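You operate a simulated robot arm through the tools that you are given. There is no shell and no other tool.

You are at the controls of a simulated two-armed robot. One attempt, no reset.

JOB
Open the oil lever, crank the shaft to 2 and back to 0, then shut the lever.
Fine: pawl lever off to crank and on again after; the clutch stays in.

It is judged by the outcome, as a careful person would: the job done as asked, and still so three seconds after it is handed in. It fails if anything else is knocked over, pushed out of place, dropped, spilled or broken.

ROBOT AND FRAMES
Two 7-joint arms with fingered hands on one trunk that stands fixed in place. Base frame: the origin is at the foot of the trunk, x ahead of it, y to its left, z up. Readings come in m, degrees, newtons and seconds.
The left shoulder is at [0.02, 0.269, 1.197], the right one opposite. Each reaches about 1.298 m from its shoulder. Payload 5 kg a hand.
The TCP of each hand is the grasp point between the finger pads, 0.042 m short of the fingertips. In the tool frame z runs along the fingers and y along their closing line. The gripper opens to 0.208 m; its body begins 0.119 m behind the TCP. The gripper is a hand of 4 fingers: y runs from the thumb to the fingers, the wrist lies at [0, 0, -0.317] in the tool frame.
Orientation is that of the tool frame in the base frame, as a unit quaternion [x, y, z, w]. With the fingers straight down and closing along the base's y, the tool's x points along the base's -x, its y along +y and its z along -z.

CONTROLS
- The arms move only by the tool move_arm. It takes "left_rows", "right_rows" or both (then of equal length, played together; a hand with none holds still); each is a list of rows, each an object (a shift or turn left out is 0) with "xyz": the shift along the tool's x, y, z in m, a list of three; "delta_rot": the turn, a rotation vector about the tool's x, y, z in degrees, a list of three. In form: [{"xyz": [dx, dy, dz], "delta_rot": [ax, ay, az]}, ...]. A call has 1 to 20 rows; each row is the pose to reach, as a shift and turn from the pose commanded when the call began, along the tool's axes at that moment. A row lasts 0.2 s, in which the tool goes at most 0.05 m and 8.6 degrees; a call with a longer step from one row to the next is refused whole. A pose out of reach is approached as far as the arm can. The call stops where the force on the tool passes 60 N (or 10 N more than at its start, if that is more) or the arm is blocked; 0.2 s more then pass. In this call time passes only in rows, and 0.2 s behind the last. It gives the time, the measured TCP pose, the force on the tool (base axes), the opening and the grip force at its end, in the units of the frame above (readings bear some noise), with the torque about the TCP (base axes, N m) and any sound that the robot's microphone picked up, and new pictures: "pictures" is both (left out), scene, wrist or none (wrist: the cameras of the hands that moved).
- Cameras (640 x 400 px; columns grow to the right, rows downward): "scene" is now at [0.1583, 0.0048, 1.4572]; the picture's right is [0.01, -1.00, 0.00], its down [-0.54, -0.01, -0.84] and it looks along [0.84, 0.01, -0.54] (base axes); focal length 306 px, centre (320, 200). "left" rides on the left gripper at [-0.094, 0.001, -0.146] in its tool frame; the picture's right is [-0.01, -1.00, 0.00], its down [0.84, -0.01, -0.54] and it looks along [0.54, -0.01, 0.84] (tool axes); focal length 280 px, centre (320, 200). "right" rides on the right gripper at [0.094, 0.001, -0.146] in its tool frame; the picture's right is [-0.01, 1.00, 0.00], its down [-0.84, -0.01, -0.54] and it looks along [-0.54, -0.01, 0.84] (tool axes); focal length 280 px, centre (320, 200). There is no depth. A picture from a camera that has moved, and an enlarged one, comes with that camera's place and axes in the base frame and with its lens. The place of the scene camera against the robot may be out by one fixed shift of up to 0.012 m in any direction.
- slide_trunk(by): moves the trunk up (or, below 0, down) by that many m; the arms and the scene camera ride with it, the base frame stays. It gives what a move gives, with no picture.
- move_fingers(finger1, finger2, finger3, thumb_bend, hand): sets how far each is bent, from 0 (flat) to 100 (curled in); at 30 the hand is open as for a grip, at 70 the pads meet at the TCP. One left out holds its place. A second passes; each finger stops where it meets its share of the squeeze, and holds until it gets a number again. It is the only way to open and close the hand. It gives what a move gives, with no picture; readings hold the bend of each and the force on the fingers (four entries, about 0 where the hand has none), thumb and palm.
- pan_tilt(pan, tilt): turns the head with the scene camera to pan (to the left, within 80 degrees either way) and tilt (down, from -29 to 69), counted from straight ahead of the robot (the tilt from the chest, where the trunk bows). It gives what a move gives, and a new picture of the scene camera.
- enlarge(camera, box): a new picture of the part [left, top, right, bottom] of that camera's present view, enlarged. No time passes.
- finish_job(): hands the job in; it is judged then, once.

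Places have to be worked out from the pictures, the camera data and where the tool is seen. Open the grippers and draw the arms clear of the work before you hand the job in, unless the task says otherwise.

The tools are called after "Call:" by a JSON object that holds its "api" and its "payload". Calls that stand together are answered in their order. move_arm: Moves the arms, as the interface text tells. Its arguments: {"type":"object","properties":{"left_rows":{"type":"array"},"right_rows":{"type":"array"},"pictures":{"type":"string","enum":["both","scene","wrist","none"]}},"required":[]} The other tools are called the same way: slide_trunk (by) moves the trunk up or down; move_fingers (finger1, finger2, finger3, thumb_bend, hand) moves the fingers one by one; pan_tilt (pan, tilt) turns the head that bears the scene camera; enlarge (camera, box) takes an enlarged picture of a part of a camera's view; finish_job () hands the job in.

At the start:

```text
time: 0.0
left_eef_pos: [0.5192, 0.2373, 1.2642]
left_tcp_rot: [-0.05, 0.999, 0.0, 0.001]
left_force: [-0.2, -0.5, 0.4]
left_ft_torque: [0.0, -0.03, 0.03]
left_width: 0.208
left_grip_force: 0.2
left_shape: jaw
left_bend: [30.0, 30.0, 30.0, 30.0]
left_finger forces: [0.0, 0.1, 0.0, 0.0, 0.1, 0.1]
right_eef_pos: [0.5492, -0.1576, 1.2701]
right_tcp_rot: [-0.05, 0.999, 0.0, 0.0]
right_force: [0.3, 0.2, -0.1]
right_ft_torque: [0.01, 0.0, 0.0]
right_width: 0.2077
right_grip_force: 0.1
right_shape: jaw
right_bend: [30.0, 30.0, 30.0, 30.0]
right_finger forces: [0.0, 0.0, 0.1, 0.0, 0.1, 0.0]
trunk travel left (down, up): [-0.575, 0.046]
head pan, tilt (commanded): [0.9, 32.7]
```

scene: 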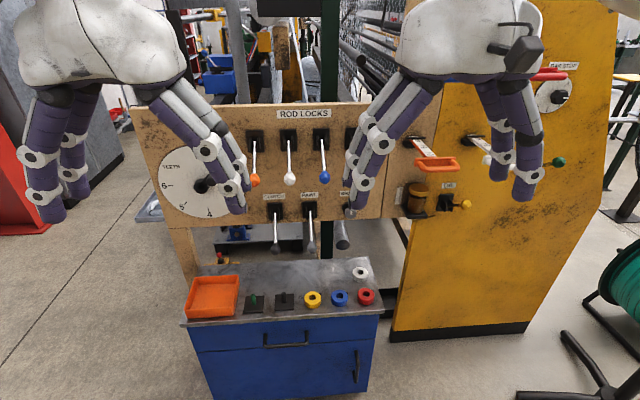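
right: 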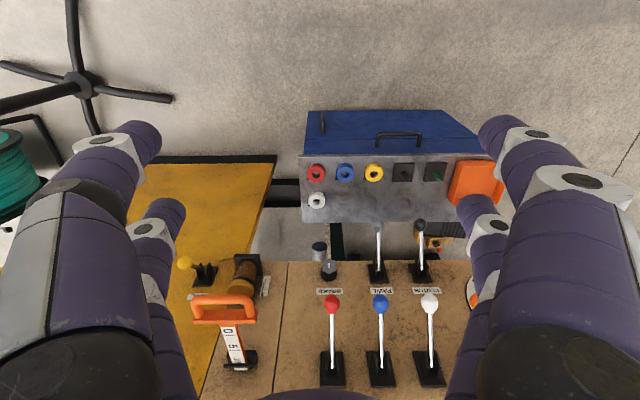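
left: 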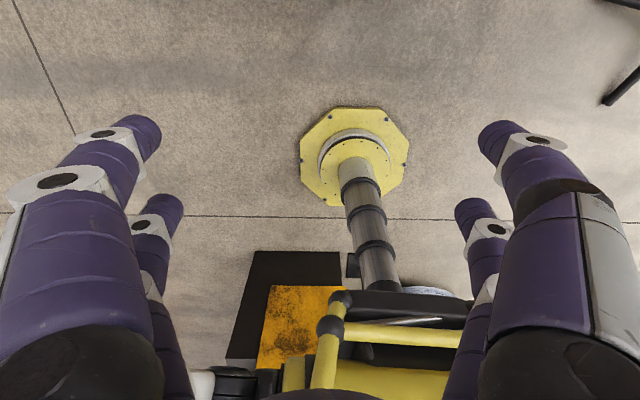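

The hands hide much of the panel, so I start by enlarging the parts I can see: the dial, the levers, the oil lever and the crank.

Call:
{"api": "enlarge", "payload": {"camera": "scene", "box": [130, 90, 390, 260]}}

Call:
{"api": "enlarge", "payload": {"camera": "scene", "box": [330, 50, 610, 230]}}

Call:
{"api": "enlarge", "payload": {"camera": "right", "box": [160, 200, 480, 400]}}

```text
2.35 times, centred on (260, 175) of scene
camera zoom: at [0.1583, 0.0048, 1.4572], right [0.01, -1.0, 0.0], down [-0.54, -0.01, -0.84], along [0.84, 0.01, -0.54], focal length 720 px, centre (461, 259)
```

zoom: 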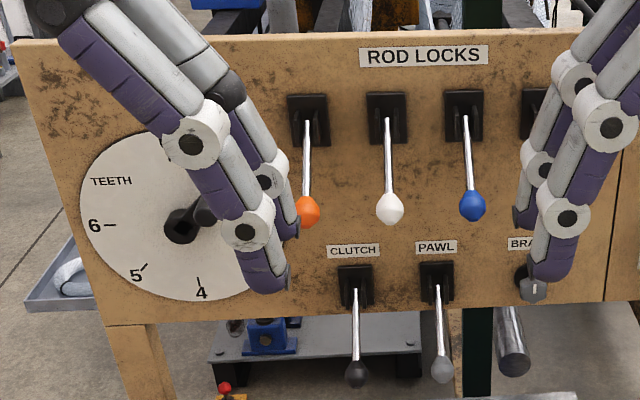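

```text
2.22 times, centred on (470, 140) of scene
camera zoom: at [0.1583, 0.0048, 1.4572], right [0.01, -1.0, 0.0], down [-0.54, -0.01, -0.84], along [0.84, 0.01, -0.54], focal length 680 px, centre (-13, 333)
```

zoom: 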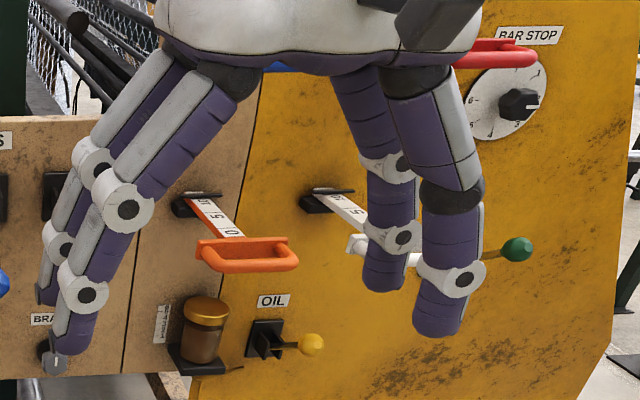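

```text
2.00 times, centred on (320, 300) of right
camera zoom: at [0.4562, -0.166, 1.4164], right [-0.08, 1.0, 0.0], down [0.84, 0.07, 0.54], along [0.54, 0.05, -0.84], focal length 561 px, centre (320, 0)
```

zoom: 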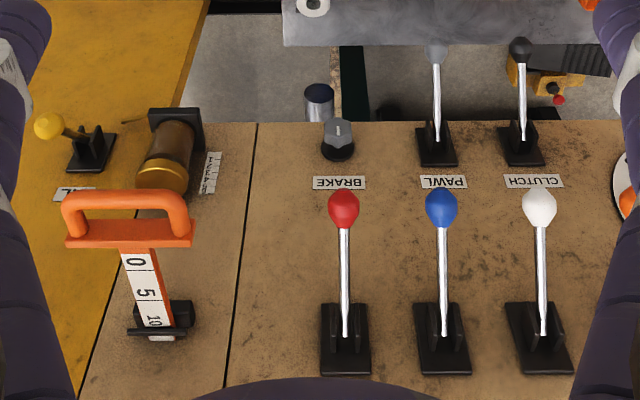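

The hands block the dial, so I draw both arms outward and back a little to get an unobstructed view. The oil knob triangulates to about (1.03, -0.48, 0.88), which puts the panel near x≈1.1.

Call:
{"api": "move_arm", "payload": {"left_rows": [{"xyz": [0.015, 0.044, 0]}, {"xyz": [0.03, 0.088, 0]}, {"xyz": [0.045, 0.132, 0]}, {"xyz": [0.06, 0.176, 0]}, {"xyz": [0.075, 0.22, 0]}, {"xyz": [0.09, 0.264, 0]}, {"xyz": [0.105, 0.308, 0]}, {"xyz": [0.12, 0.35, 0]}], "right_rows": [{"xyz": [0.015, -0.044, 0]}, {"xyz": [0.03, -0.088, 0]}, {"xyz": [0.045, -0.132, 0]}, {"xyz": [0.06, -0.176, 0]}, {"xyz": [0.075, -0.22, 0]}, {"xyz": [0.09, -0.264, 0]}, {"xyz": [0.105, -0.308, 0]}, {"xyz": [0.12, -0.35, 0]}], "pictures": "both"}}

```text
time: 1.8
left_eef_pos: [0.3767, 0.5554, 1.2564]
left_tcp_rot: [-0.051, 0.999, 0.002, -0.004]
left_force: [-7.6, -0.3, 16.0]
left_ft_torque: [0.0, -1.38, -0.04]
left_width: 0.2081
left_grip_force: 0.1
left_shape: jaw
left_bend: [30.0, 30.0, 30.0, 30.0]
left_finger forces: [0.0, 0.1, 0.1, 0.0, 0.0, 0.0]
left hand out of reach, approached as far as the arm can: row 8
right_eef_pos: [0.4607, -0.5242, 1.2685]
right_tcp_rot: [-0.051, 0.999, 0.001, 0.001]
right_force: [0.2, -1.1, -0.9]
right_ft_torque: [0.18, 0.09, 0.01]
right_width: 0.2078
right_grip_force: 0.0
right_shape: jaw
right_bend: [30.0, 30.0, 30.0, 30.0]
right_finger forces: [0.0, 0.0, 0.0, 0.0, 0.0, 0.0]
trunk travel left (down, up): [-0.575, 0.046]
head pan, tilt (commanded): [0.9, 32.7]
camera scene: at [0.1558, 0.003, 1.4578], right [0.02, -1.0, 0.0], down [-0.54, -0.01, -0.84], along [0.84, 0.01, -0.54], focal length 306 px, centre (320, 200)
camera right: at [0.3686, -0.5319, 1.4149], right [-0.09, 1.0, 0.0], down [0.84, 0.07, 0.54], along [0.54, 0.05, -0.84], focal length 280 px, centre (320, 200)
camera left: at [0.4725, 0.5665, 1.4001], right [0.11, -0.99, 0.0], down [-0.83, -0.1, 0.54], along [-0.54, -0.06, -0.84], focal length 280 px, centre (320, 200)
```

scene: 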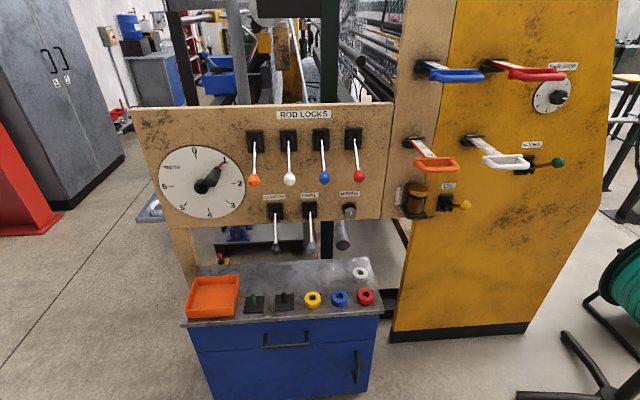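
right: 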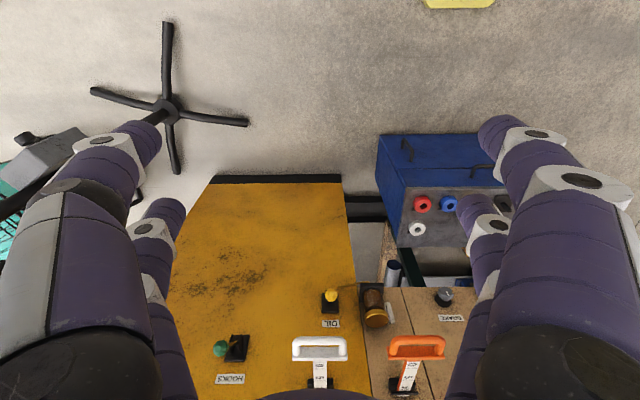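
left: 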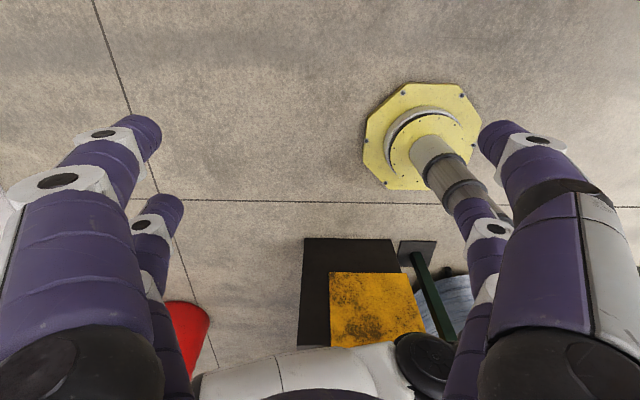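

The panel is now in clear view. I enlarge the dial, the lever row, the oil lever and the bar-stop area to read their states.

Call:
{"api": "enlarge", "payload": {"camera": "scene", "box": [150, 130, 262, 230]}}

Call:
{"api": "enlarge", "payload": {"camera": "scene", "box": [240, 100, 380, 260]}}

Call:
{"api": "enlarge", "payload": {"camera": "scene", "box": [380, 120, 500, 230]}}

Call:
{"api": "enlarge", "payload": {"camera": "scene", "box": [400, 40, 600, 200]}}

Call:
{"api": "enlarge", "payload": {"camera": "right", "box": [200, 260, 480, 400]}}

```text
4.00 times, centred on (206, 180) of scene
camera zoom: at [0.1558, 0.003, 1.4578], right [0.02, -1.0, 0.0], down [-0.54, -0.01, -0.84], along [0.84, 0.01, -0.54], focal length 1224 px, centre (776, 280)
```

zoom: 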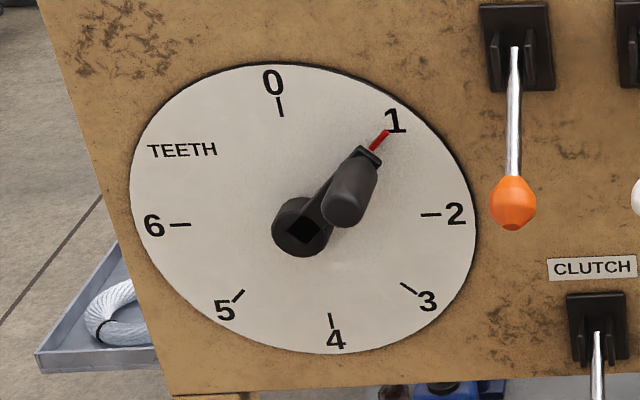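

```text
2.50 times, centred on (310, 180) of scene
camera zoom: at [0.1558, 0.003, 1.4578], right [0.02, -1.0, 0.0], down [-0.54, -0.01, -0.84], along [0.84, 0.01, -0.54], focal length 765 px, centre (345, 250)
```

zoom: 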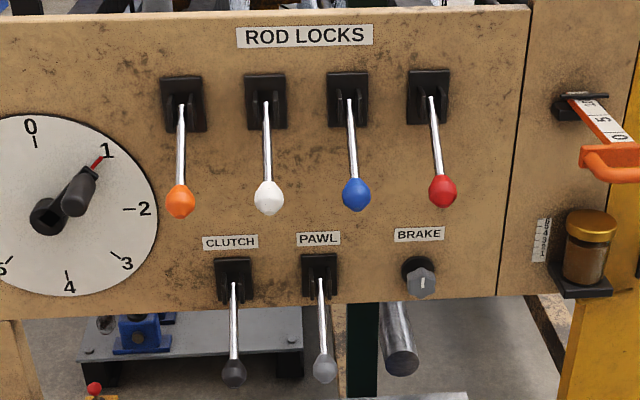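

```text
3.64 times, centred on (440, 175) of scene
camera zoom: at [0.1558, 0.003, 1.4578], right [0.02, -1.0, 0.0], down [-0.54, -0.01, -0.84], along [0.84, 0.01, -0.54], focal length 1113 px, centre (-116, 291)
```

zoom: 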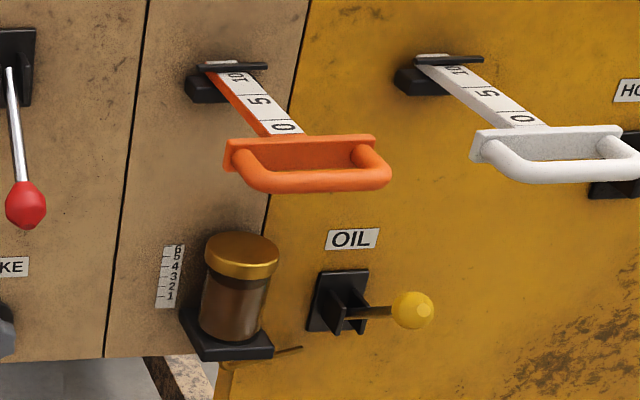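

```text
2.50 times, centred on (500, 120) of scene
camera zoom: at [0.1558, 0.003, 1.4578], right [0.02, -1.0, 0.0], down [-0.54, -0.01, -0.84], along [0.84, 0.01, -0.54], focal length 765 px, centre (-130, 400)
```

zoom: 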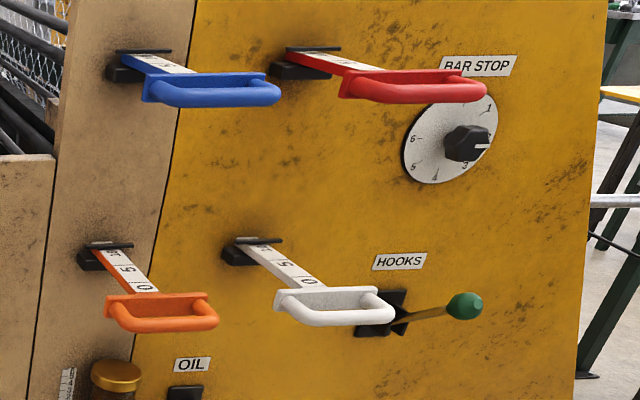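

```text
2.29 times, centred on (340, 330) of right
camera zoom: at [0.3686, -0.5319, 1.4149], right [-0.09, 1.0, 0.0], down [0.84, 0.07, 0.54], along [0.54, 0.05, -0.84], focal length 641 px, centre (274, -97)
```

zoom: 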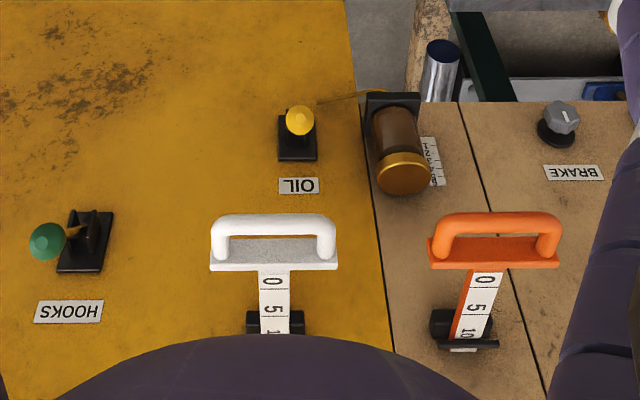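

The dial pointer sits at 1, so the job is to go 1 → 2 → 0. I look closer at the oil, pawl and clutch levers and at the crank to understand how each is mounted.

Call:
{"api": "enlarge", "payload": {"camera": "scene", "box": [400, 180, 480, 230]}}

Call:
{"api": "enlarge", "payload": {"camera": "scene", "box": [255, 190, 335, 260]}}

Call:
{"api": "enlarge", "payload": {"camera": "right", "box": [300, 270, 400, 340]}}

Call:
{"api": "enlarge", "payload": {"camera": "scene", "box": [500, 140, 580, 190]}}

Call:
{"api": "enlarge", "payload": {"camera": "scene", "box": [180, 150, 240, 205]}}

```text
8.00 times, centred on (440, 205) of scene
camera zoom: at [0.1558, 0.003, 1.4578], right [0.02, -1.0, 0.0], down [-0.54, -0.01, -0.84], along [0.84, 0.01, -0.54], focal length 2448 px, centre (-640, 160)
```

zoom: 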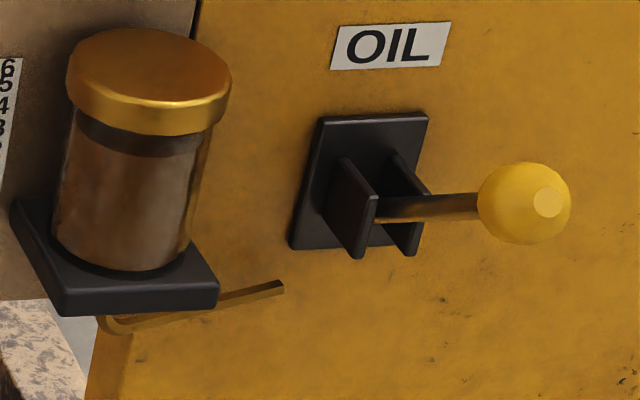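

```text
5.71 times, centred on (295, 225) of scene
camera zoom: at [0.1558, 0.003, 1.4578], right [0.02, -1.0, 0.0], down [-0.54, -0.01, -0.84], along [0.84, 0.01, -0.54], focal length 1749 px, centre (463, 57)
```

zoom: 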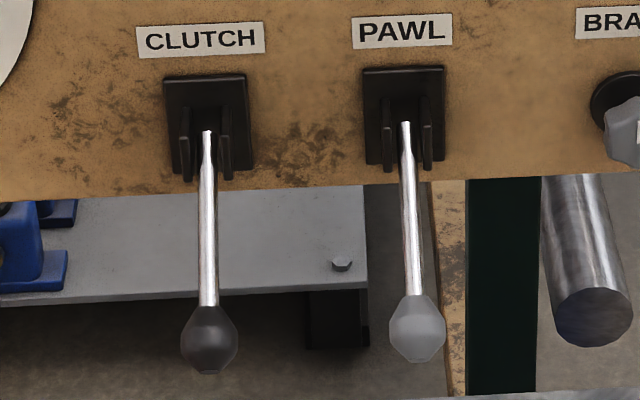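

```text
5.71 times, centred on (350, 305) of right
camera zoom: at [0.3686, -0.5319, 1.4149], right [-0.09, 1.0, 0.0], down [0.84, 0.07, 0.54], along [0.54, 0.05, -0.84], focal length 1602 px, centre (149, -400)
```

zoom: 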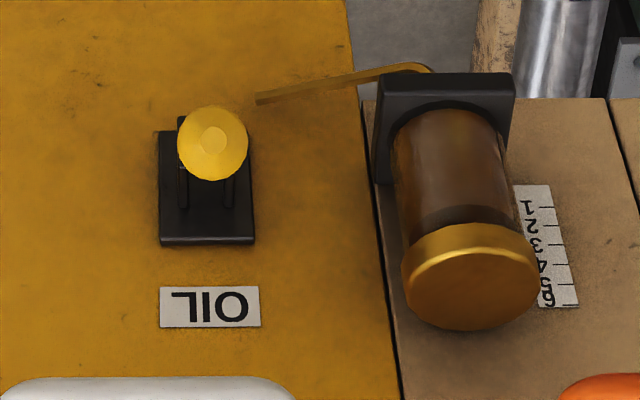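

```text
8.00 times, centred on (540, 165) of scene
camera zoom: at [0.1558, 0.003, 1.4578], right [0.02, -1.0, 0.0], down [-0.54, -0.01, -0.84], along [0.84, 0.01, -0.54], focal length 2448 px, centre (-1440, 480)
```

zoom: 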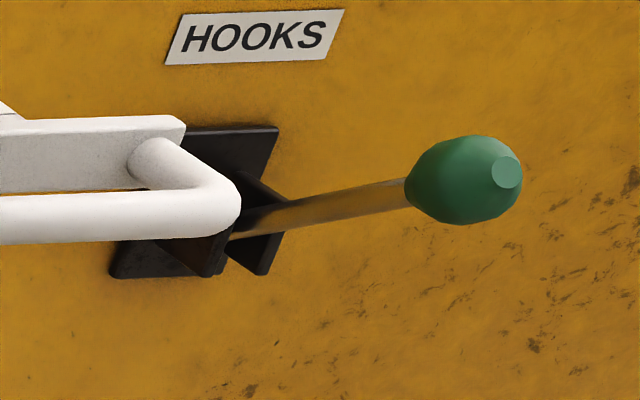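

```text
7.27 times, centred on (210, 178) of scene
camera zoom: at [0.1558, 0.003, 1.4578], right [0.02, -1.0, 0.0], down [-0.54, -0.01, -0.84], along [0.84, 0.01, -0.54], focal length 2225 px, centre (1120, 364)
```

zoom: 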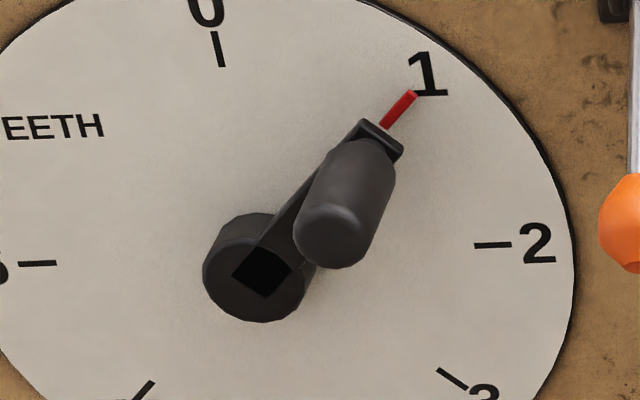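

The geometry works out as follows:
- **Machine yaw:** about 5.7°, aligned with the tool's y axis.
- **Oil lever:** plate near (1.09, -0.438, 0.865), knob near (0.972, -0.449, 0.932), so the lever sits raised about 35°.
- **Pawl knob:** near (0.924, 0.037, 0.796), so that lever hangs down.
- **Crank handle:** near (0.92, 0.30, 1.06).

I turn the right hand fingers-forward, well short of the oil lever, and ease the left arm back within reach.

Call:
{"api": "move_arm", "payload": {"right_rows": [{"xyz": [-0.0219, 0.002, 0.0278], "delta_rot": [0, -6.667, 0]}, {"xyz": [-0.0438, 0.0039, 0.0556], "delta_rot": [0, -13.33, 0]}, {"xyz": [-0.0657, 0.0059, 0.0834], "delta_rot": [0, -20, 0]}, {"xyz": [-0.0876, 0.0078, 0.1112], "delta_rot": [0, -26.67, 0]}, {"xyz": [-0.1095, 0.0098, 0.139], "delta_rot": [0, -33.33, 0]}, {"xyz": [-0.1314, 0.0117, 0.1668], "delta_rot": [0, -40, 0]}, {"xyz": [-0.1533, 0.0137, 0.1945], "delta_rot": [0, -46.67, 0]}, {"xyz": [-0.1752, 0.0156, 0.2223], "delta_rot": [0, -53.33, 0]}, {"xyz": [-0.1971, 0.0176, 0.2501], "delta_rot": [0, -60, 0]}, {"xyz": [-0.219, 0.0195, 0.2779], "delta_rot": [0, -66.67, 0]}, {"xyz": [-0.2409, 0.0215, 0.3057], "delta_rot": [0, -73.33, 0]}, {"xyz": [-0.2628, 0.0234, 0.3335], "delta_rot": [0, -80, 0]}], "left_rows": [{"xyz": [-0.002, -0.008, 0]}, {"xyz": [-0.004, -0.016, 0]}, {"xyz": [-0.006, -0.023, 0]}, {"xyz": [-0.008, -0.031, 0]}, {"xyz": [-0.011, -0.039, 0]}, {"xyz": [-0.013, -0.046, 0]}, {"xyz": [-0.015, -0.054, 0]}, {"xyz": [-0.017, -0.062, 0]}, {"xyz": [-0.019, -0.07, 0]}, {"xyz": [-0.022, -0.078, 0]}, {"xyz": [-0.024, -0.085, 0]}, {"xyz": [-0.026, -0.093, 0]}], "pictures": "both"}}

```text
time: 4.4
left_eef_pos: [0.4191, 0.4625, 1.2563]
left_tcp_rot: [-0.05, 0.999, 0.001, -0.001]
left_force: [0.7, -0.6, -0.2]
left_ft_torque: [0.11, 0.12, -0.04]
left_width: 0.2076
left_grip_force: 0.0
left_shape: jaw
left_bend: [30.0, 30.0, 30.0, 30.0]
left_finger forces: [0.0, 0.0, 0.1, 0.0, 0.0, 0.1]
right_eef_pos: [0.7249, -0.4712, 0.9371]
right_tcp_rot: [-0.038, 0.765, 0.033, 0.643]
right_force: [0.9, -2.0, 0.5]
right_ft_torque: [-0.02, 0.16, 0.18]
right_width: 0.208
right_grip_force: 0.1
right_shape: jaw
right_bend: [30.0, 30.0, 30.0, 30.0]
right_finger forces: [0.0, 0.0, 0.0, 0.1, 0.1, 0.1]
trunk travel left (down, up): [-0.575, 0.046]
head pan, tilt (commanded): [0.9, 32.7]
camera scene: at [0.1591, 0.0037, 1.4569], right [0.01, -1.0, 0.0], down [-0.54, -0.01, -0.84], along [0.84, 0.01, -0.54], focal length 306 px, centre (320, 200)
camera right: at [0.5667, -0.4858, 0.8703], right [-0.1, 1.0, 0.02], down [-0.38, -0.05, 0.92], along [0.92, 0.08, 0.39], focal length 280 px, centre (320, 200)
camera left: at [0.5128, 0.474, 1.4004], right [0.11, -0.99, 0.0], down [-0.84, -0.1, 0.54], along [-0.54, -0.06, -0.84], focal length 280 px, centre (320, 200)
```

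scene: 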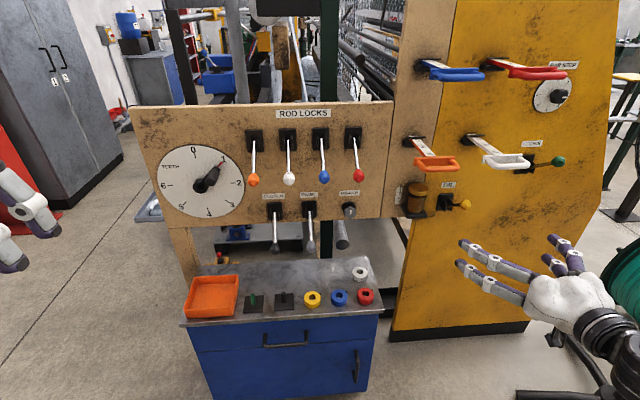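
right: 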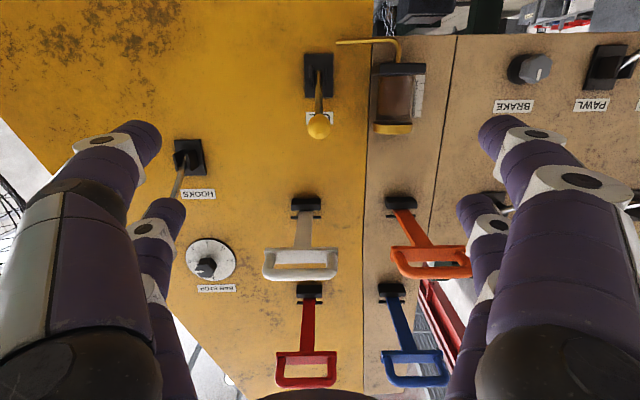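
left: 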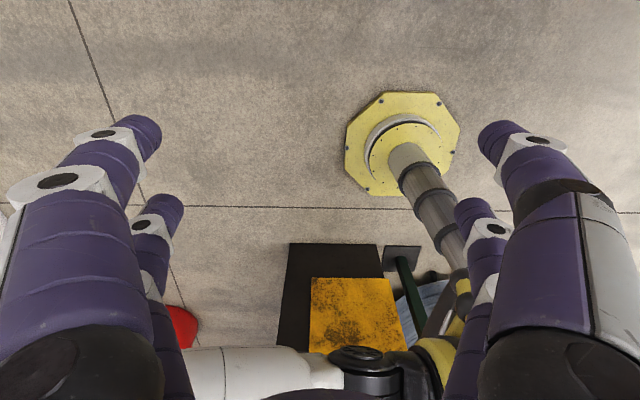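

The right hand is now fingers-forward at (0.725, -0.471, 0.937), and its view shows the oil lever straight ahead. I enlarge the hand to learn its shape and the oil lever to see how it lies.

Call:
{"api": "enlarge", "payload": {"camera": "scene", "box": [400, 160, 640, 360]}}

Call:
{"api": "enlarge", "payload": {"camera": "right", "box": [260, 30, 440, 160]}}

```text
2.00 times, centred on (520, 260) of scene
camera zoom: at [0.1591, 0.0037, 1.4569], right [0.01, -1.0, 0.0], down [-0.54, -0.01, -0.84], along [0.84, 0.01, -0.54], focal length 612 px, centre (-80, 80)
```

zoom: 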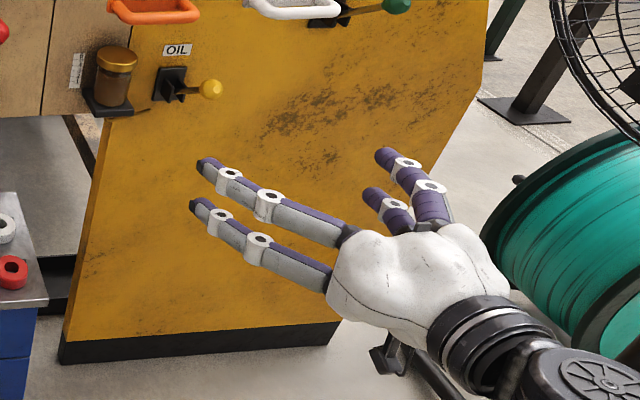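

```text
3.08 times, centred on (350, 95) of right
camera zoom: at [0.5667, -0.4858, 0.8703], right [-0.1, 1.0, 0.02], down [-0.38, -0.05, 0.92], along [0.92, 0.08, 0.39], focal length 863 px, centre (228, 523)
```

zoom: 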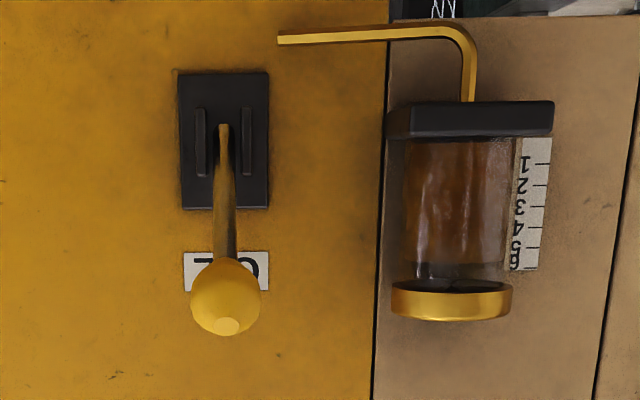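

The hand is a 2×2 claw: two digits on each side, stacked along tool x. I close the right hand here in free space to see what shape the closed claw takes before I use it on a knob.

Call:
{"api": "move_fingers", "payload": {"hand": "right", "finger1": 70, "finger2": 70, "finger3": 70, "thumb_bend": 70}}

Call:
{"api": "enlarge", "payload": {"camera": "scene", "box": [440, 200, 600, 320]}}

Call:
{"api": "enlarge", "payload": {"camera": "right", "box": [0, 0, 640, 400]}}

```text
time: 5.4
left_eef_pos: [0.4182, 0.4648, 1.2559]
left_tcp_rot: [-0.05, 0.999, 0.0, 0.0]
left_force: [0.2, -0.1, -1.1]
left_ft_torque: [-0.03, 0.05, -0.03]
left_width: 0.2078
left_grip_force: 0.1
left_shape: jaw
left_bend: [30.0, 30.0, 30.0, 30.0]
left_finger forces: [0.0, 0.0, 0.0, 0.1, 0.1, 0.0]
right_eef_pos: [0.7265, -0.4708, 0.9381]
right_tcp_rot: [-0.038, 0.766, 0.033, 0.641]
right_force: [-0.7, -0.2, -0.7]
right_ft_torque: [0.01, -0.01, 0.01]
right_width: 0.0112
right_grip_force: 0.0
right_shape: fingers
right_bend: [70.0, 70.0, 70.0, 70.0]
right_finger forces: [0.0, 0.0, 0.0, 0.0, 0.1, 0.1]
trunk travel left (down, up): [-0.575, 0.046]
head pan, tilt (commanded): [0.9, 32.7]
```

```text
3.33 times, centred on (520, 260) of scene
camera zoom: at [0.1587, 0.005, 1.4571], right [0.02, -1.0, 0.0], down [-0.54, -0.01, -0.84], along [0.84, 0.01, -0.54], focal length 1020 px, centre (-347, 0)
```

zoom: 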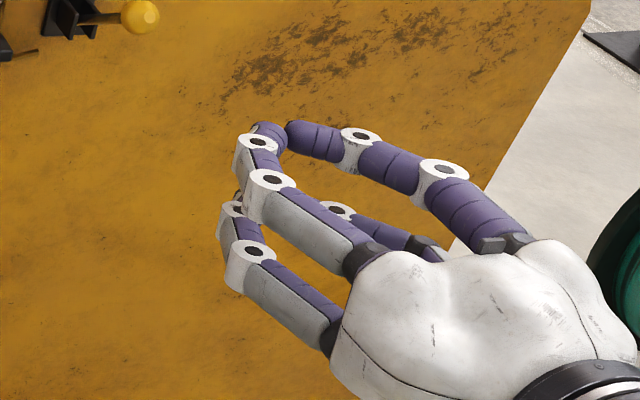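

```text
1.00 times, centred on (320, 200) of right (not enlarged: the box is as wide or as high as the picture)
camera zoom: at [0.5665, -0.4844, 0.8712], right [-0.1, 1.0, 0.02], down [-0.38, -0.05, 0.92], along [0.92, 0.08, 0.38], focal length 280 px, centre (320, 200)
```

zoom: 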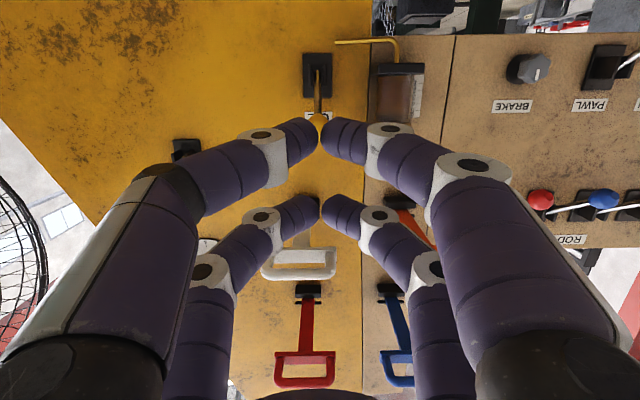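

Closed, the two pairs meet at their tips about ±0.03 m above and below the tool axis. So I'll pinch the oil knob sideways with the lower pair, leaving the upper pair above it. I narrow the hand, then move to a standoff short of the knob.

Call:
{"api": "move_fingers", "payload": {"hand": "right", "finger1": 52, "finger2": 52, "finger3": 52, "thumb_bend": 52}}

Call:
{"api": "move_arm", "payload": {"right_rows": [{"xyz": [-0.0109, -0.0007, 0.0347]}, {"xyz": [-0.0218, -0.0014, 0.0694]}, {"xyz": [-0.0327, -0.002, 0.104]}, {"xyz": [-0.0436, -0.0027, 0.1387]}], "pictures": "both"}}

```text
time: 6.4
left_eef_pos: [0.4172, 0.4644, 1.2559]
left_tcp_rot: [-0.051, 0.999, 0.0, 0.0]
left_force: [1.2, -0.3, 0.9]
left_ft_torque: [0.0, 0.02, 0.01]
left_width: 0.2081
left_grip_force: 0.0
left_shape: jaw
left_bend: [30.0, 30.0, 30.0, 30.0]
left_finger forces: [0.1, 0.1, 0.0, 0.0, 0.0, 0.0]
right_eef_pos: [0.7249, -0.4701, 0.9384]
right_tcp_rot: [-0.038, 0.765, 0.032, 0.642]
right_force: [0.4, 0.5, -0.3]
right_ft_torque: [0.0, 0.0, 0.02]
right_width: 0.1018
right_grip_force: 0.0
right_shape: fingers
right_bend: [52.0, 52.0, 52.0, 52.0]
right_finger forces: [0.0, 0.0, 0.1, 0.0, 0.1, 0.0]
trunk travel left (down, up): [-0.575, 0.046]
head pan, tilt (commanded): [0.9, 32.7]
```

```text
time: 7.4
left_eef_pos: [0.4183, 0.4634, 1.2553]
left_tcp_rot: [-0.05, 0.999, 0.0, -0.001]
left_force: [1.1, 0.6, 0.0]
left_ft_torque: [-0.04, 0.1, -0.04]
left_width: 0.208
left_grip_force: 0.0
left_shape: jaw
left_bend: [30.0, 30.0, 30.0, 30.0]
left_finger forces: [0.0, 0.0, 0.0, 0.0, 0.0, 0.0]
right_eef_pos: [0.8698, -0.4592, 0.9554]
right_tcp_rot: [-0.037, 0.765, 0.032, 0.642]
right_force: [0.6, -0.4, -0.9]
right_ft_torque: [0.02, -0.06, -0.01]
right_width: 0.1019
right_grip_force: 0.0
right_shape: fingers
right_bend: [52.0, 52.0, 52.0, 52.0]
right_finger forces: [0.1, 0.0, 0.1, 0.1, 0.0, 0.0]
trunk travel left (down, up): [-0.575, 0.046]
head pan, tilt (commanded): [0.9, 32.7]
camera scene: at [0.1589, 0.0051, 1.457], right [0.01, -1.0, 0.0], down [-0.54, -0.01, -0.84], along [0.84, 0.01, -0.54], focal length 306 px, centre (320, 200)
camera right: at [0.7105, -0.4733, 0.8896], right [-0.1, 1.0, 0.01], down [-0.38, -0.05, 0.92], along [0.92, 0.08, 0.38], focal length 280 px, centre (320, 200)
```

scene: 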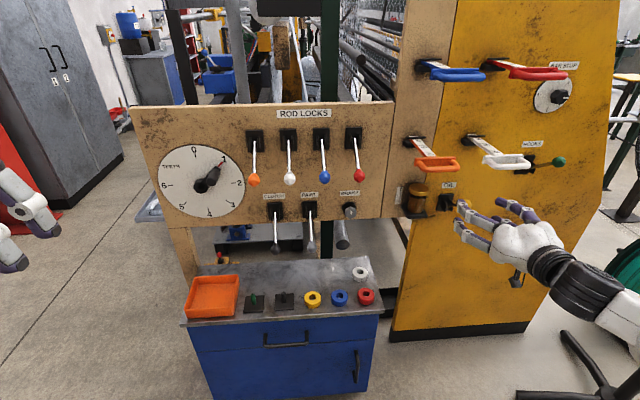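
right: 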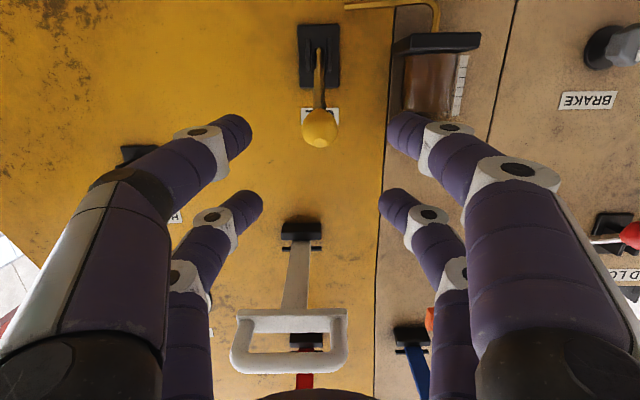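

The knob sits centred between the fingers, at about (0.009, 0, 0.106) in the tool frame. I advance with a slight lift so the lower pair brackets the knob.

Call:
{"api": "move_arm", "payload": {"right_rows": [{"xyz": [-0.007, 0, 0.0335]}, {"xyz": [-0.014, 0, 0.067]}, {"xyz": [-0.021, 0, 0.1006]}], "pictures": "both"}}

Call:
{"api": "enlarge", "payload": {"camera": "scene", "box": [400, 140, 560, 260]}}

```text
time: 8.2
left_eef_pos: [0.4181, 0.4654, 1.2564]
left_tcp_rot: [-0.05, 0.999, 0.0, 0.0]
left_force: [0.1, -0.5, -0.2]
left_ft_torque: [-0.03, 0.02, -0.01]
left_width: 0.2079
left_grip_force: 0.0
left_shape: jaw
left_bend: [30.0, 30.0, 30.0, 30.0]
left_finger forces: [0.0, 0.0, 0.1, 0.0, 0.1, 0.0]
right_eef_pos: [0.9692, -0.4467, 0.9577]
right_tcp_rot: [-0.038, 0.765, 0.032, 0.642]
right_force: [0.0, -0.3, 0.4]
right_ft_torque: [-0.01, -0.04, 0.02]
right_width: 0.1016
right_grip_force: 0.0
right_shape: fingers
right_bend: [52.0, 52.0, 52.0, 52.0]
right_finger forces: [0.0, 0.0, 0.1, 0.1, 0.0, 0.0]
trunk travel left (down, up): [-0.575, 0.046]
head pan, tilt (commanded): [0.9, 32.7]
camera scene: at [0.1581, 0.0052, 1.4571], right [0.01, -1.0, 0.0], down [-0.54, -0.01, -0.84], along [0.84, 0.01, -0.54], focal length 306 px, centre (320, 200)
camera right: at [0.8109, -0.4618, 0.8905], right [-0.1, 1.0, 0.01], down [-0.38, -0.05, 0.92], along [0.92, 0.08, 0.38], focal length 280 px, centre (320, 200)
```

scene: 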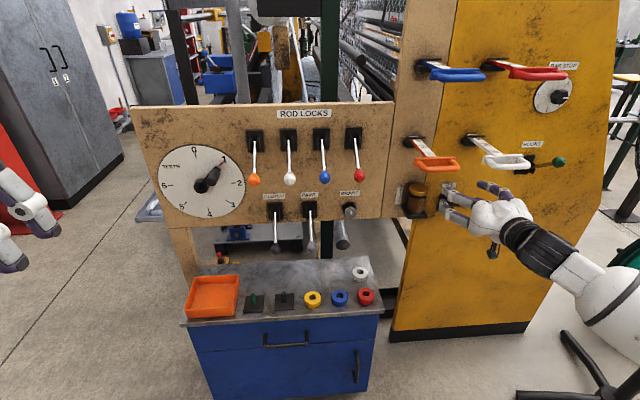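
right: 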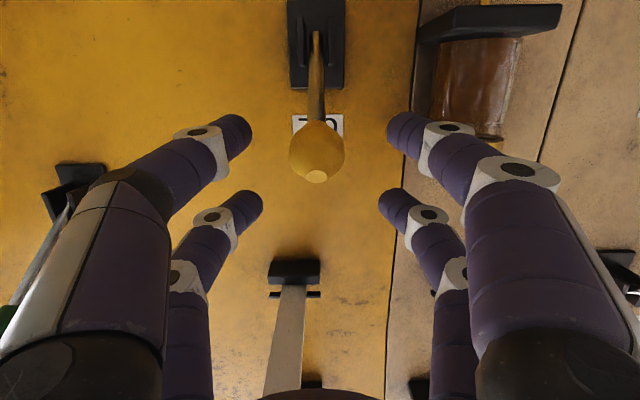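

```text
3.33 times, centred on (480, 200) of scene
camera zoom: at [0.1581, 0.0052, 1.4571], right [0.01, -1.0, 0.0], down [-0.54, -0.01, -0.84], along [0.84, 0.01, -0.54], focal length 1020 px, centre (-213, 200)
```

zoom: 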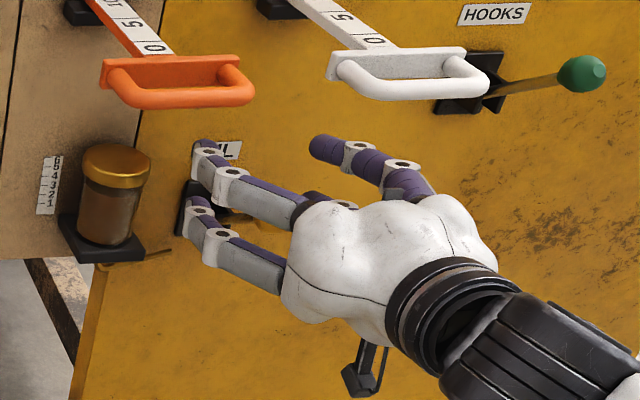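

The knob is at about (0.031, -0.002, 0.003) in the tool frame, right at the lower pair's pads. I close the fingers onto it.

Call:
{"api": "move_fingers", "payload": {"hand": "right", "finger1": 68, "finger2": 68, "finger3": 68, "thumb_bend": 68}}

Call:
{"api": "enlarge", "payload": {"camera": "right", "box": [160, 60, 480, 260]}}

```text
time: 9.2
left_eef_pos: [0.4177, 0.4645, 1.256]
left_tcp_rot: [-0.051, 0.999, 0.0, 0.0]
left_force: [-0.4, -0.1, -0.7]
left_ft_torque: [0.0, 0.03, 0.01]
left_width: 0.2078
left_grip_force: 0.1
left_shape: jaw
left_bend: [30.0, 30.0, 30.0, 30.0]
left_finger forces: [0.0, 0.0, 0.0, 0.0, 0.0, 0.0]
right_eef_pos: [0.97, -0.4467, 0.9572]
right_tcp_rot: [-0.038, 0.765, 0.032, 0.642]
right_force: [1.7, -1.2, -0.4]
right_ft_torque: [-0.08, -0.07, 0.0]
right_width: 0.0233
right_grip_force: 1.8
right_shape: fingers
right_bend: [68.0, 68.0, 68.0, 67.0]
right_finger forces: [0.1, 0.0, 0.0, 0.1, 3.1, 0.0]
trunk travel left (down, up): [-0.575, 0.046]
head pan, tilt (commanded): [0.9, 32.7]
```

```text
2.00 times, centred on (320, 160) of right
camera zoom: at [0.8111, -0.4618, 0.8905], right [-0.1, 1.0, 0.02], down [-0.38, -0.05, 0.92], along [0.92, 0.08, 0.38], focal length 561 px, centre (320, 280)
```

zoom: 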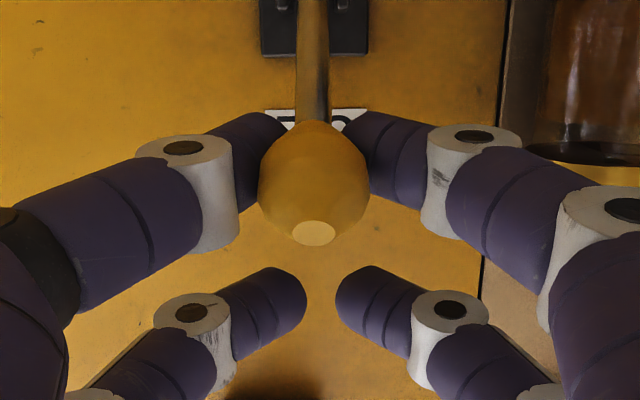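

The knob is caged inside the lower pair, with light thumb contact of about 3 N. I tighten a little more for a firm hold before swinging it.

Call:
{"api": "move_fingers", "payload": {"hand": "right", "finger1": 76, "finger2": 76, "finger3": 76, "thumb_bend": 76}}

Call:
{"api": "enlarge", "payload": {"camera": "right", "box": [160, 60, 480, 260]}}

```text
time: 10.2
left_eef_pos: [0.4193, 0.4637, 1.2557]
left_tcp_rot: [-0.05, 0.999, -0.001, 0.0]
left_force: [-0.2, -0.6, -0.3]
left_ft_torque: [-0.03, -0.02, 0.01]
left_width: 0.2078
left_grip_force: 0.1
left_shape: jaw
left_bend: [30.0, 30.0, 30.0, 30.0]
left_finger forces: [0.1, 0.0, 0.1, 0.0, 0.0, 0.0]
right_eef_pos: [0.971, -0.4489, 0.9553]
right_tcp_rot: [-0.038, 0.766, 0.033, 0.641]
right_force: [13.4, -9.4, -6.4]
right_ft_torque: [-0.26, -0.41, 0.02]
right_width: 0.0163
right_grip_force: 14.0
right_shape: fingers
right_bend: [68.0, 74.0, 74.0, 68.0]
right_finger forces: [8.2, 0.0, 0.0, 0.1, 20.8, 0.0]
trunk travel left (down, up): [-0.575, 0.046]
head pan, tilt (commanded): [0.9, 32.7]
```

```text
2.00 times, centred on (320, 160) of right
camera zoom: at [0.8117, -0.4628, 0.8893], right [-0.1, 1.0, 0.02], down [-0.38, -0.05, 0.92], along [0.92, 0.08, 0.38], focal length 561 px, centre (320, 280)
```

zoom: 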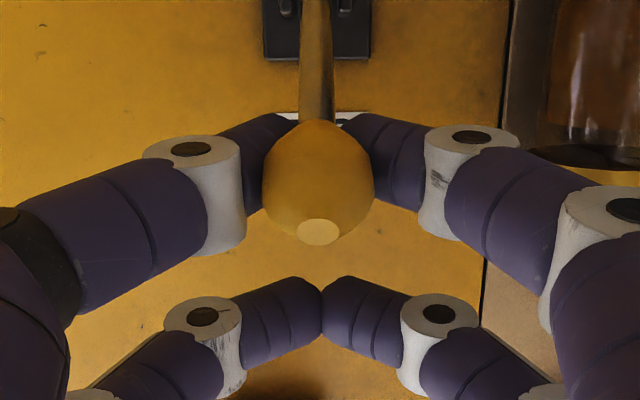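

The knob is pinched (thumb about 21 N, finger1 about 8 N) and the upper pair is closed above it. I swing it down along its arc, starting with the first third so I can check the resistance.

Call:
{"api": "move_arm", "payload": {"right_rows": [{"xyz": [0.011, 0, -0.0048]}, {"xyz": [0.0228, 0, -0.0082]}, {"xyz": [0.036, 0, -0.0107]}, {"xyz": [0.0489, 0, -0.0122]}], "pictures": "wrist"}}

```text
time: 11.2
left_eef_pos: [0.419, 0.465, 1.2565]
left_tcp_rot: [-0.051, 0.999, 0.0, -0.001]
left_force: [-0.9, -0.6, -0.3]
left_ft_torque: [0.02, -0.01, 0.0]
left_width: 0.2081
left_grip_force: 0.2
left_shape: jaw
left_bend: [30.0, 30.0, 30.0, 30.0]
left_finger forces: [0.0, 0.0, 0.0, 0.0, 0.0, 0.0]
right_eef_pos: [0.9514, -0.4492, 0.9108]
right_tcp_rot: [-0.038, 0.765, 0.033, 0.642]
right_force: [25.1, -9.0, -2.2]
right_ft_torque: [-0.27, -0.9, -0.08]
right_width: 0.0171
right_grip_force: 15.0
right_shape: fingers
right_bend: [68.0, 74.0, 74.0, 68.0]
right_finger forces: [8.8, 0.0, 0.0, 0.1, 20.6, 0.0]
trunk travel left (down, up): [-0.575, 0.046]
head pan, tilt (commanded): [0.9, 32.7]
camera right: at [0.7915, -0.4636, 0.8446], right [-0.1, 1.0, 0.02], down [-0.38, -0.05, 0.92], along [0.92, 0.08, 0.38], focal length 280 px, centre (320, 200)
```

right: 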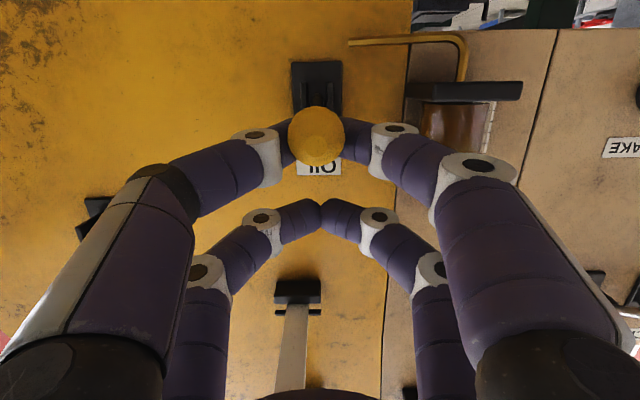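

The lever is following and now points nearly straight out. The 25 N reading is radial, so I'm pulling out slightly too far, and I trim the arc inward as I continue down.

Call:
{"api": "move_arm", "payload": {"right_rows": [{"xyz": [0.0117, 0, 0.0031]}, {"xyz": [0.0235, 0, 0.0051]}, {"xyz": [0.0351, 0, 0.0087]}, {"xyz": [0.0465, 0, 0.0132]}, {"xyz": [0.0576, 0, 0.0193]}, {"xyz": [0.0695, 0, 0.027]}], "pictures": "both"}}

```text
time: 12.6
left_eef_pos: [0.4162, 0.4641, 1.2574]
left_tcp_rot: [-0.05, 0.999, 0.0, 0.001]
left_force: [0.3, -0.4, 0.0]
left_ft_torque: [0.0, 0.0, 0.03]
left_width: 0.2078
left_grip_force: 0.1
left_shape: jaw
left_bend: [30.0, 30.0, 30.0, 30.0]
left_finger forces: [0.1, 0.1, 0.0, 0.0, 0.0, 0.0]
right_eef_pos: [0.9614, -0.4485, 0.8489]
right_tcp_rot: [-0.038, 0.763, 0.032, 0.645]
right_force: [-22.2, -8.3, 33.0]
right_ft_torque: [-0.37, 0.22, -0.32]
right_width: 0.0053
right_grip_force: 23.2
right_shape: fingers
right_bend: [72.0, 74.0, 74.0, 74.0]
right_finger forces: [0.0, 0.0, 0.1, 0.0, 46.7, 0.0]
trunk travel left (down, up): [-0.575, 0.046]
head pan, tilt (commanded): [0.9, 32.7]
camera scene: at [0.1551, 0.0049, 1.458], right [0.01, -1.0, 0.0], down [-0.54, -0.01, -0.84], along [0.84, 0.01, -0.54], focal length 306 px, centre (320, 200)
camera right: at [0.803, -0.4628, 0.7798], right [-0.1, 1.0, 0.01], down [-0.39, -0.05, 0.92], along [0.92, 0.08, 0.39], focal length 280 px, centre (320, 200)
```

scene: 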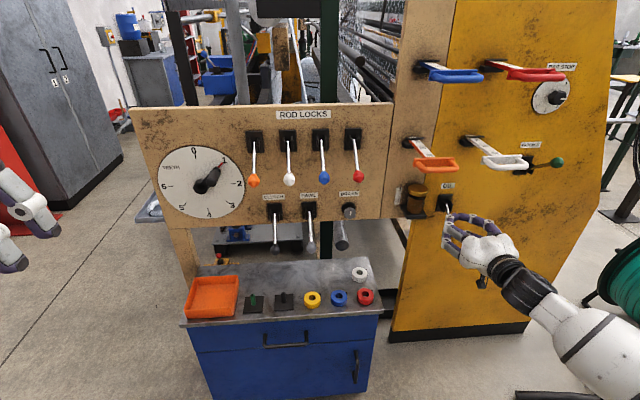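
right: 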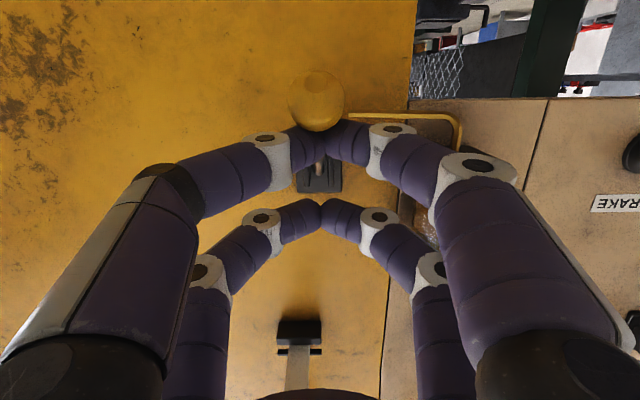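

The knob slipped beneath the lower pair and now sits near z≈0.79, pushing back at about 33 N, so the lever looks to be at or near its lower stop. I relieve the pressure with a small lift and check the lever angle.

Call:
{"api": "move_arm", "payload": {"right_rows": [{"xyz": [-0.01, 0, -0.002]}, {"xyz": [-0.018, 0, -0.005]}], "pictures": "both"}}

Call:
{"api": "enlarge", "payload": {"camera": "scene", "box": [410, 180, 510, 250]}}

Call:
{"api": "enlarge", "payload": {"camera": "right", "box": [220, 20, 420, 240]}}

```text
time: 13.2
left_eef_pos: [0.4179, 0.465, 1.2556]
left_tcp_rot: [-0.051, 0.999, 0.0, 0.0]
left_force: [0.5, 0.3, -0.8]
left_ft_torque: [-0.02, 0.02, 0.0]
left_width: 0.2075
left_grip_force: 0.0
left_shape: jaw
left_bend: [30.0, 30.0, 30.0, 30.0]
left_finger forces: [0.1, 0.0, 0.0, 0.1, 0.0, 0.0]
right_eef_pos: [0.9609, -0.4458, 0.8542]
right_tcp_rot: [-0.037, 0.767, 0.032, 0.64]
right_force: [-0.9, -2.6, 1.8]
right_ft_torque: [-0.06, 0.03, -0.08]
right_width: 0.0055
right_grip_force: 0.1
right_shape: fingers
right_bend: [72.0, 74.0, 74.0, 73.0]
right_finger forces: [0.1, 0.1, 0.0, 0.0, 0.0, 0.0]
trunk travel left (down, up): [-0.575, 0.046]
head pan, tilt (commanded): [0.9, 32.7]
camera scene: at [0.1584, 0.005, 1.4569], right [0.02, -1.0, 0.0], down [-0.54, -0.01, -0.84], along [0.84, 0.01, -0.54], focal length 306 px, centre (320, 200)
camera right: at [0.8019, -0.4604, 0.7885], right [-0.1, 1.0, 0.02], down [-0.38, -0.05, 0.92], along [0.92, 0.08, 0.38], focal length 280 px, centre (320, 200)
```

scene: 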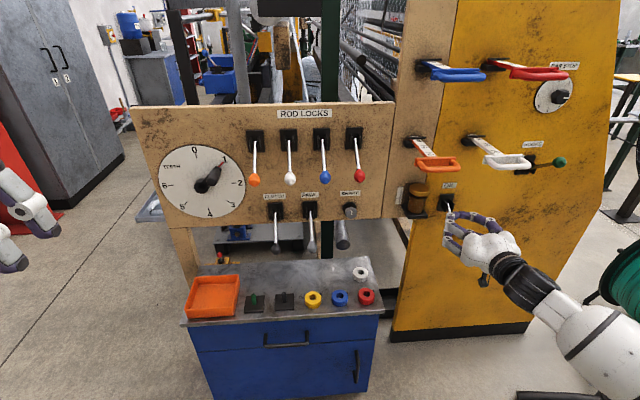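
right: 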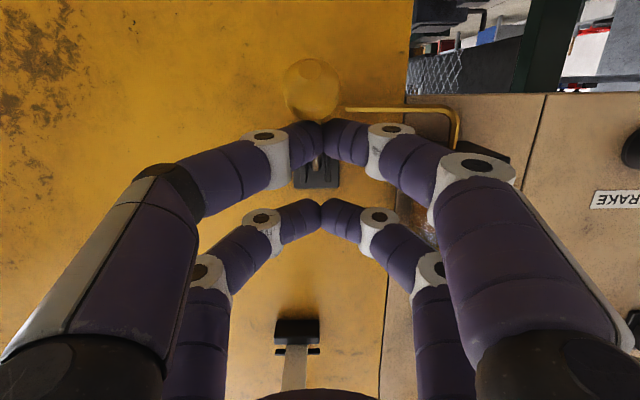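

```text
5.71 times, centred on (460, 215) of scene
camera zoom: at [0.1584, 0.005, 1.4569], right [0.02, -1.0, 0.0], down [-0.54, -0.01, -0.84], along [0.84, 0.01, -0.54], focal length 1749 px, centre (-480, 114)
```

zoom: 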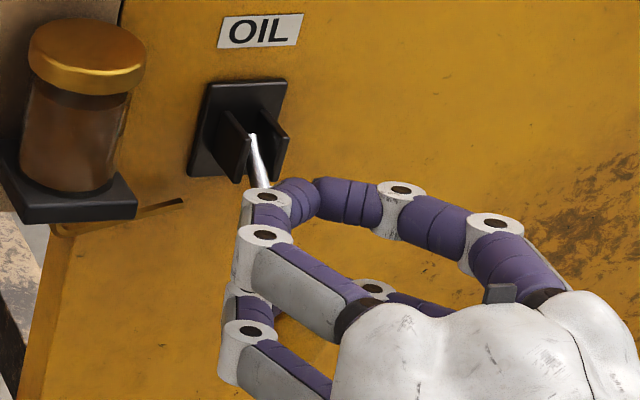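

```text
1.82 times, centred on (320, 130) of right
camera zoom: at [0.8019, -0.4604, 0.7885], right [-0.1, 1.0, 0.02], down [-0.38, -0.05, 0.92], along [0.92, 0.08, 0.38], focal length 510 px, centre (320, 327)
```

zoom: 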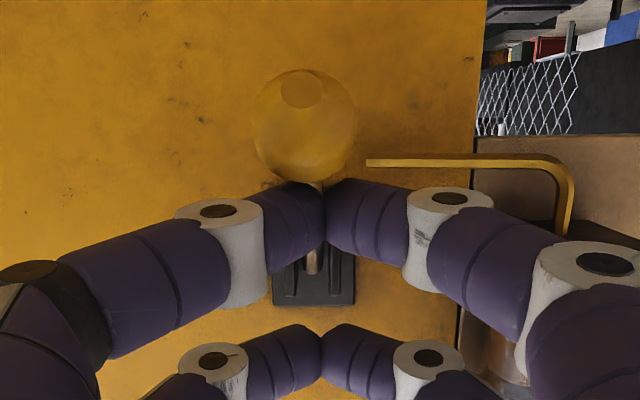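

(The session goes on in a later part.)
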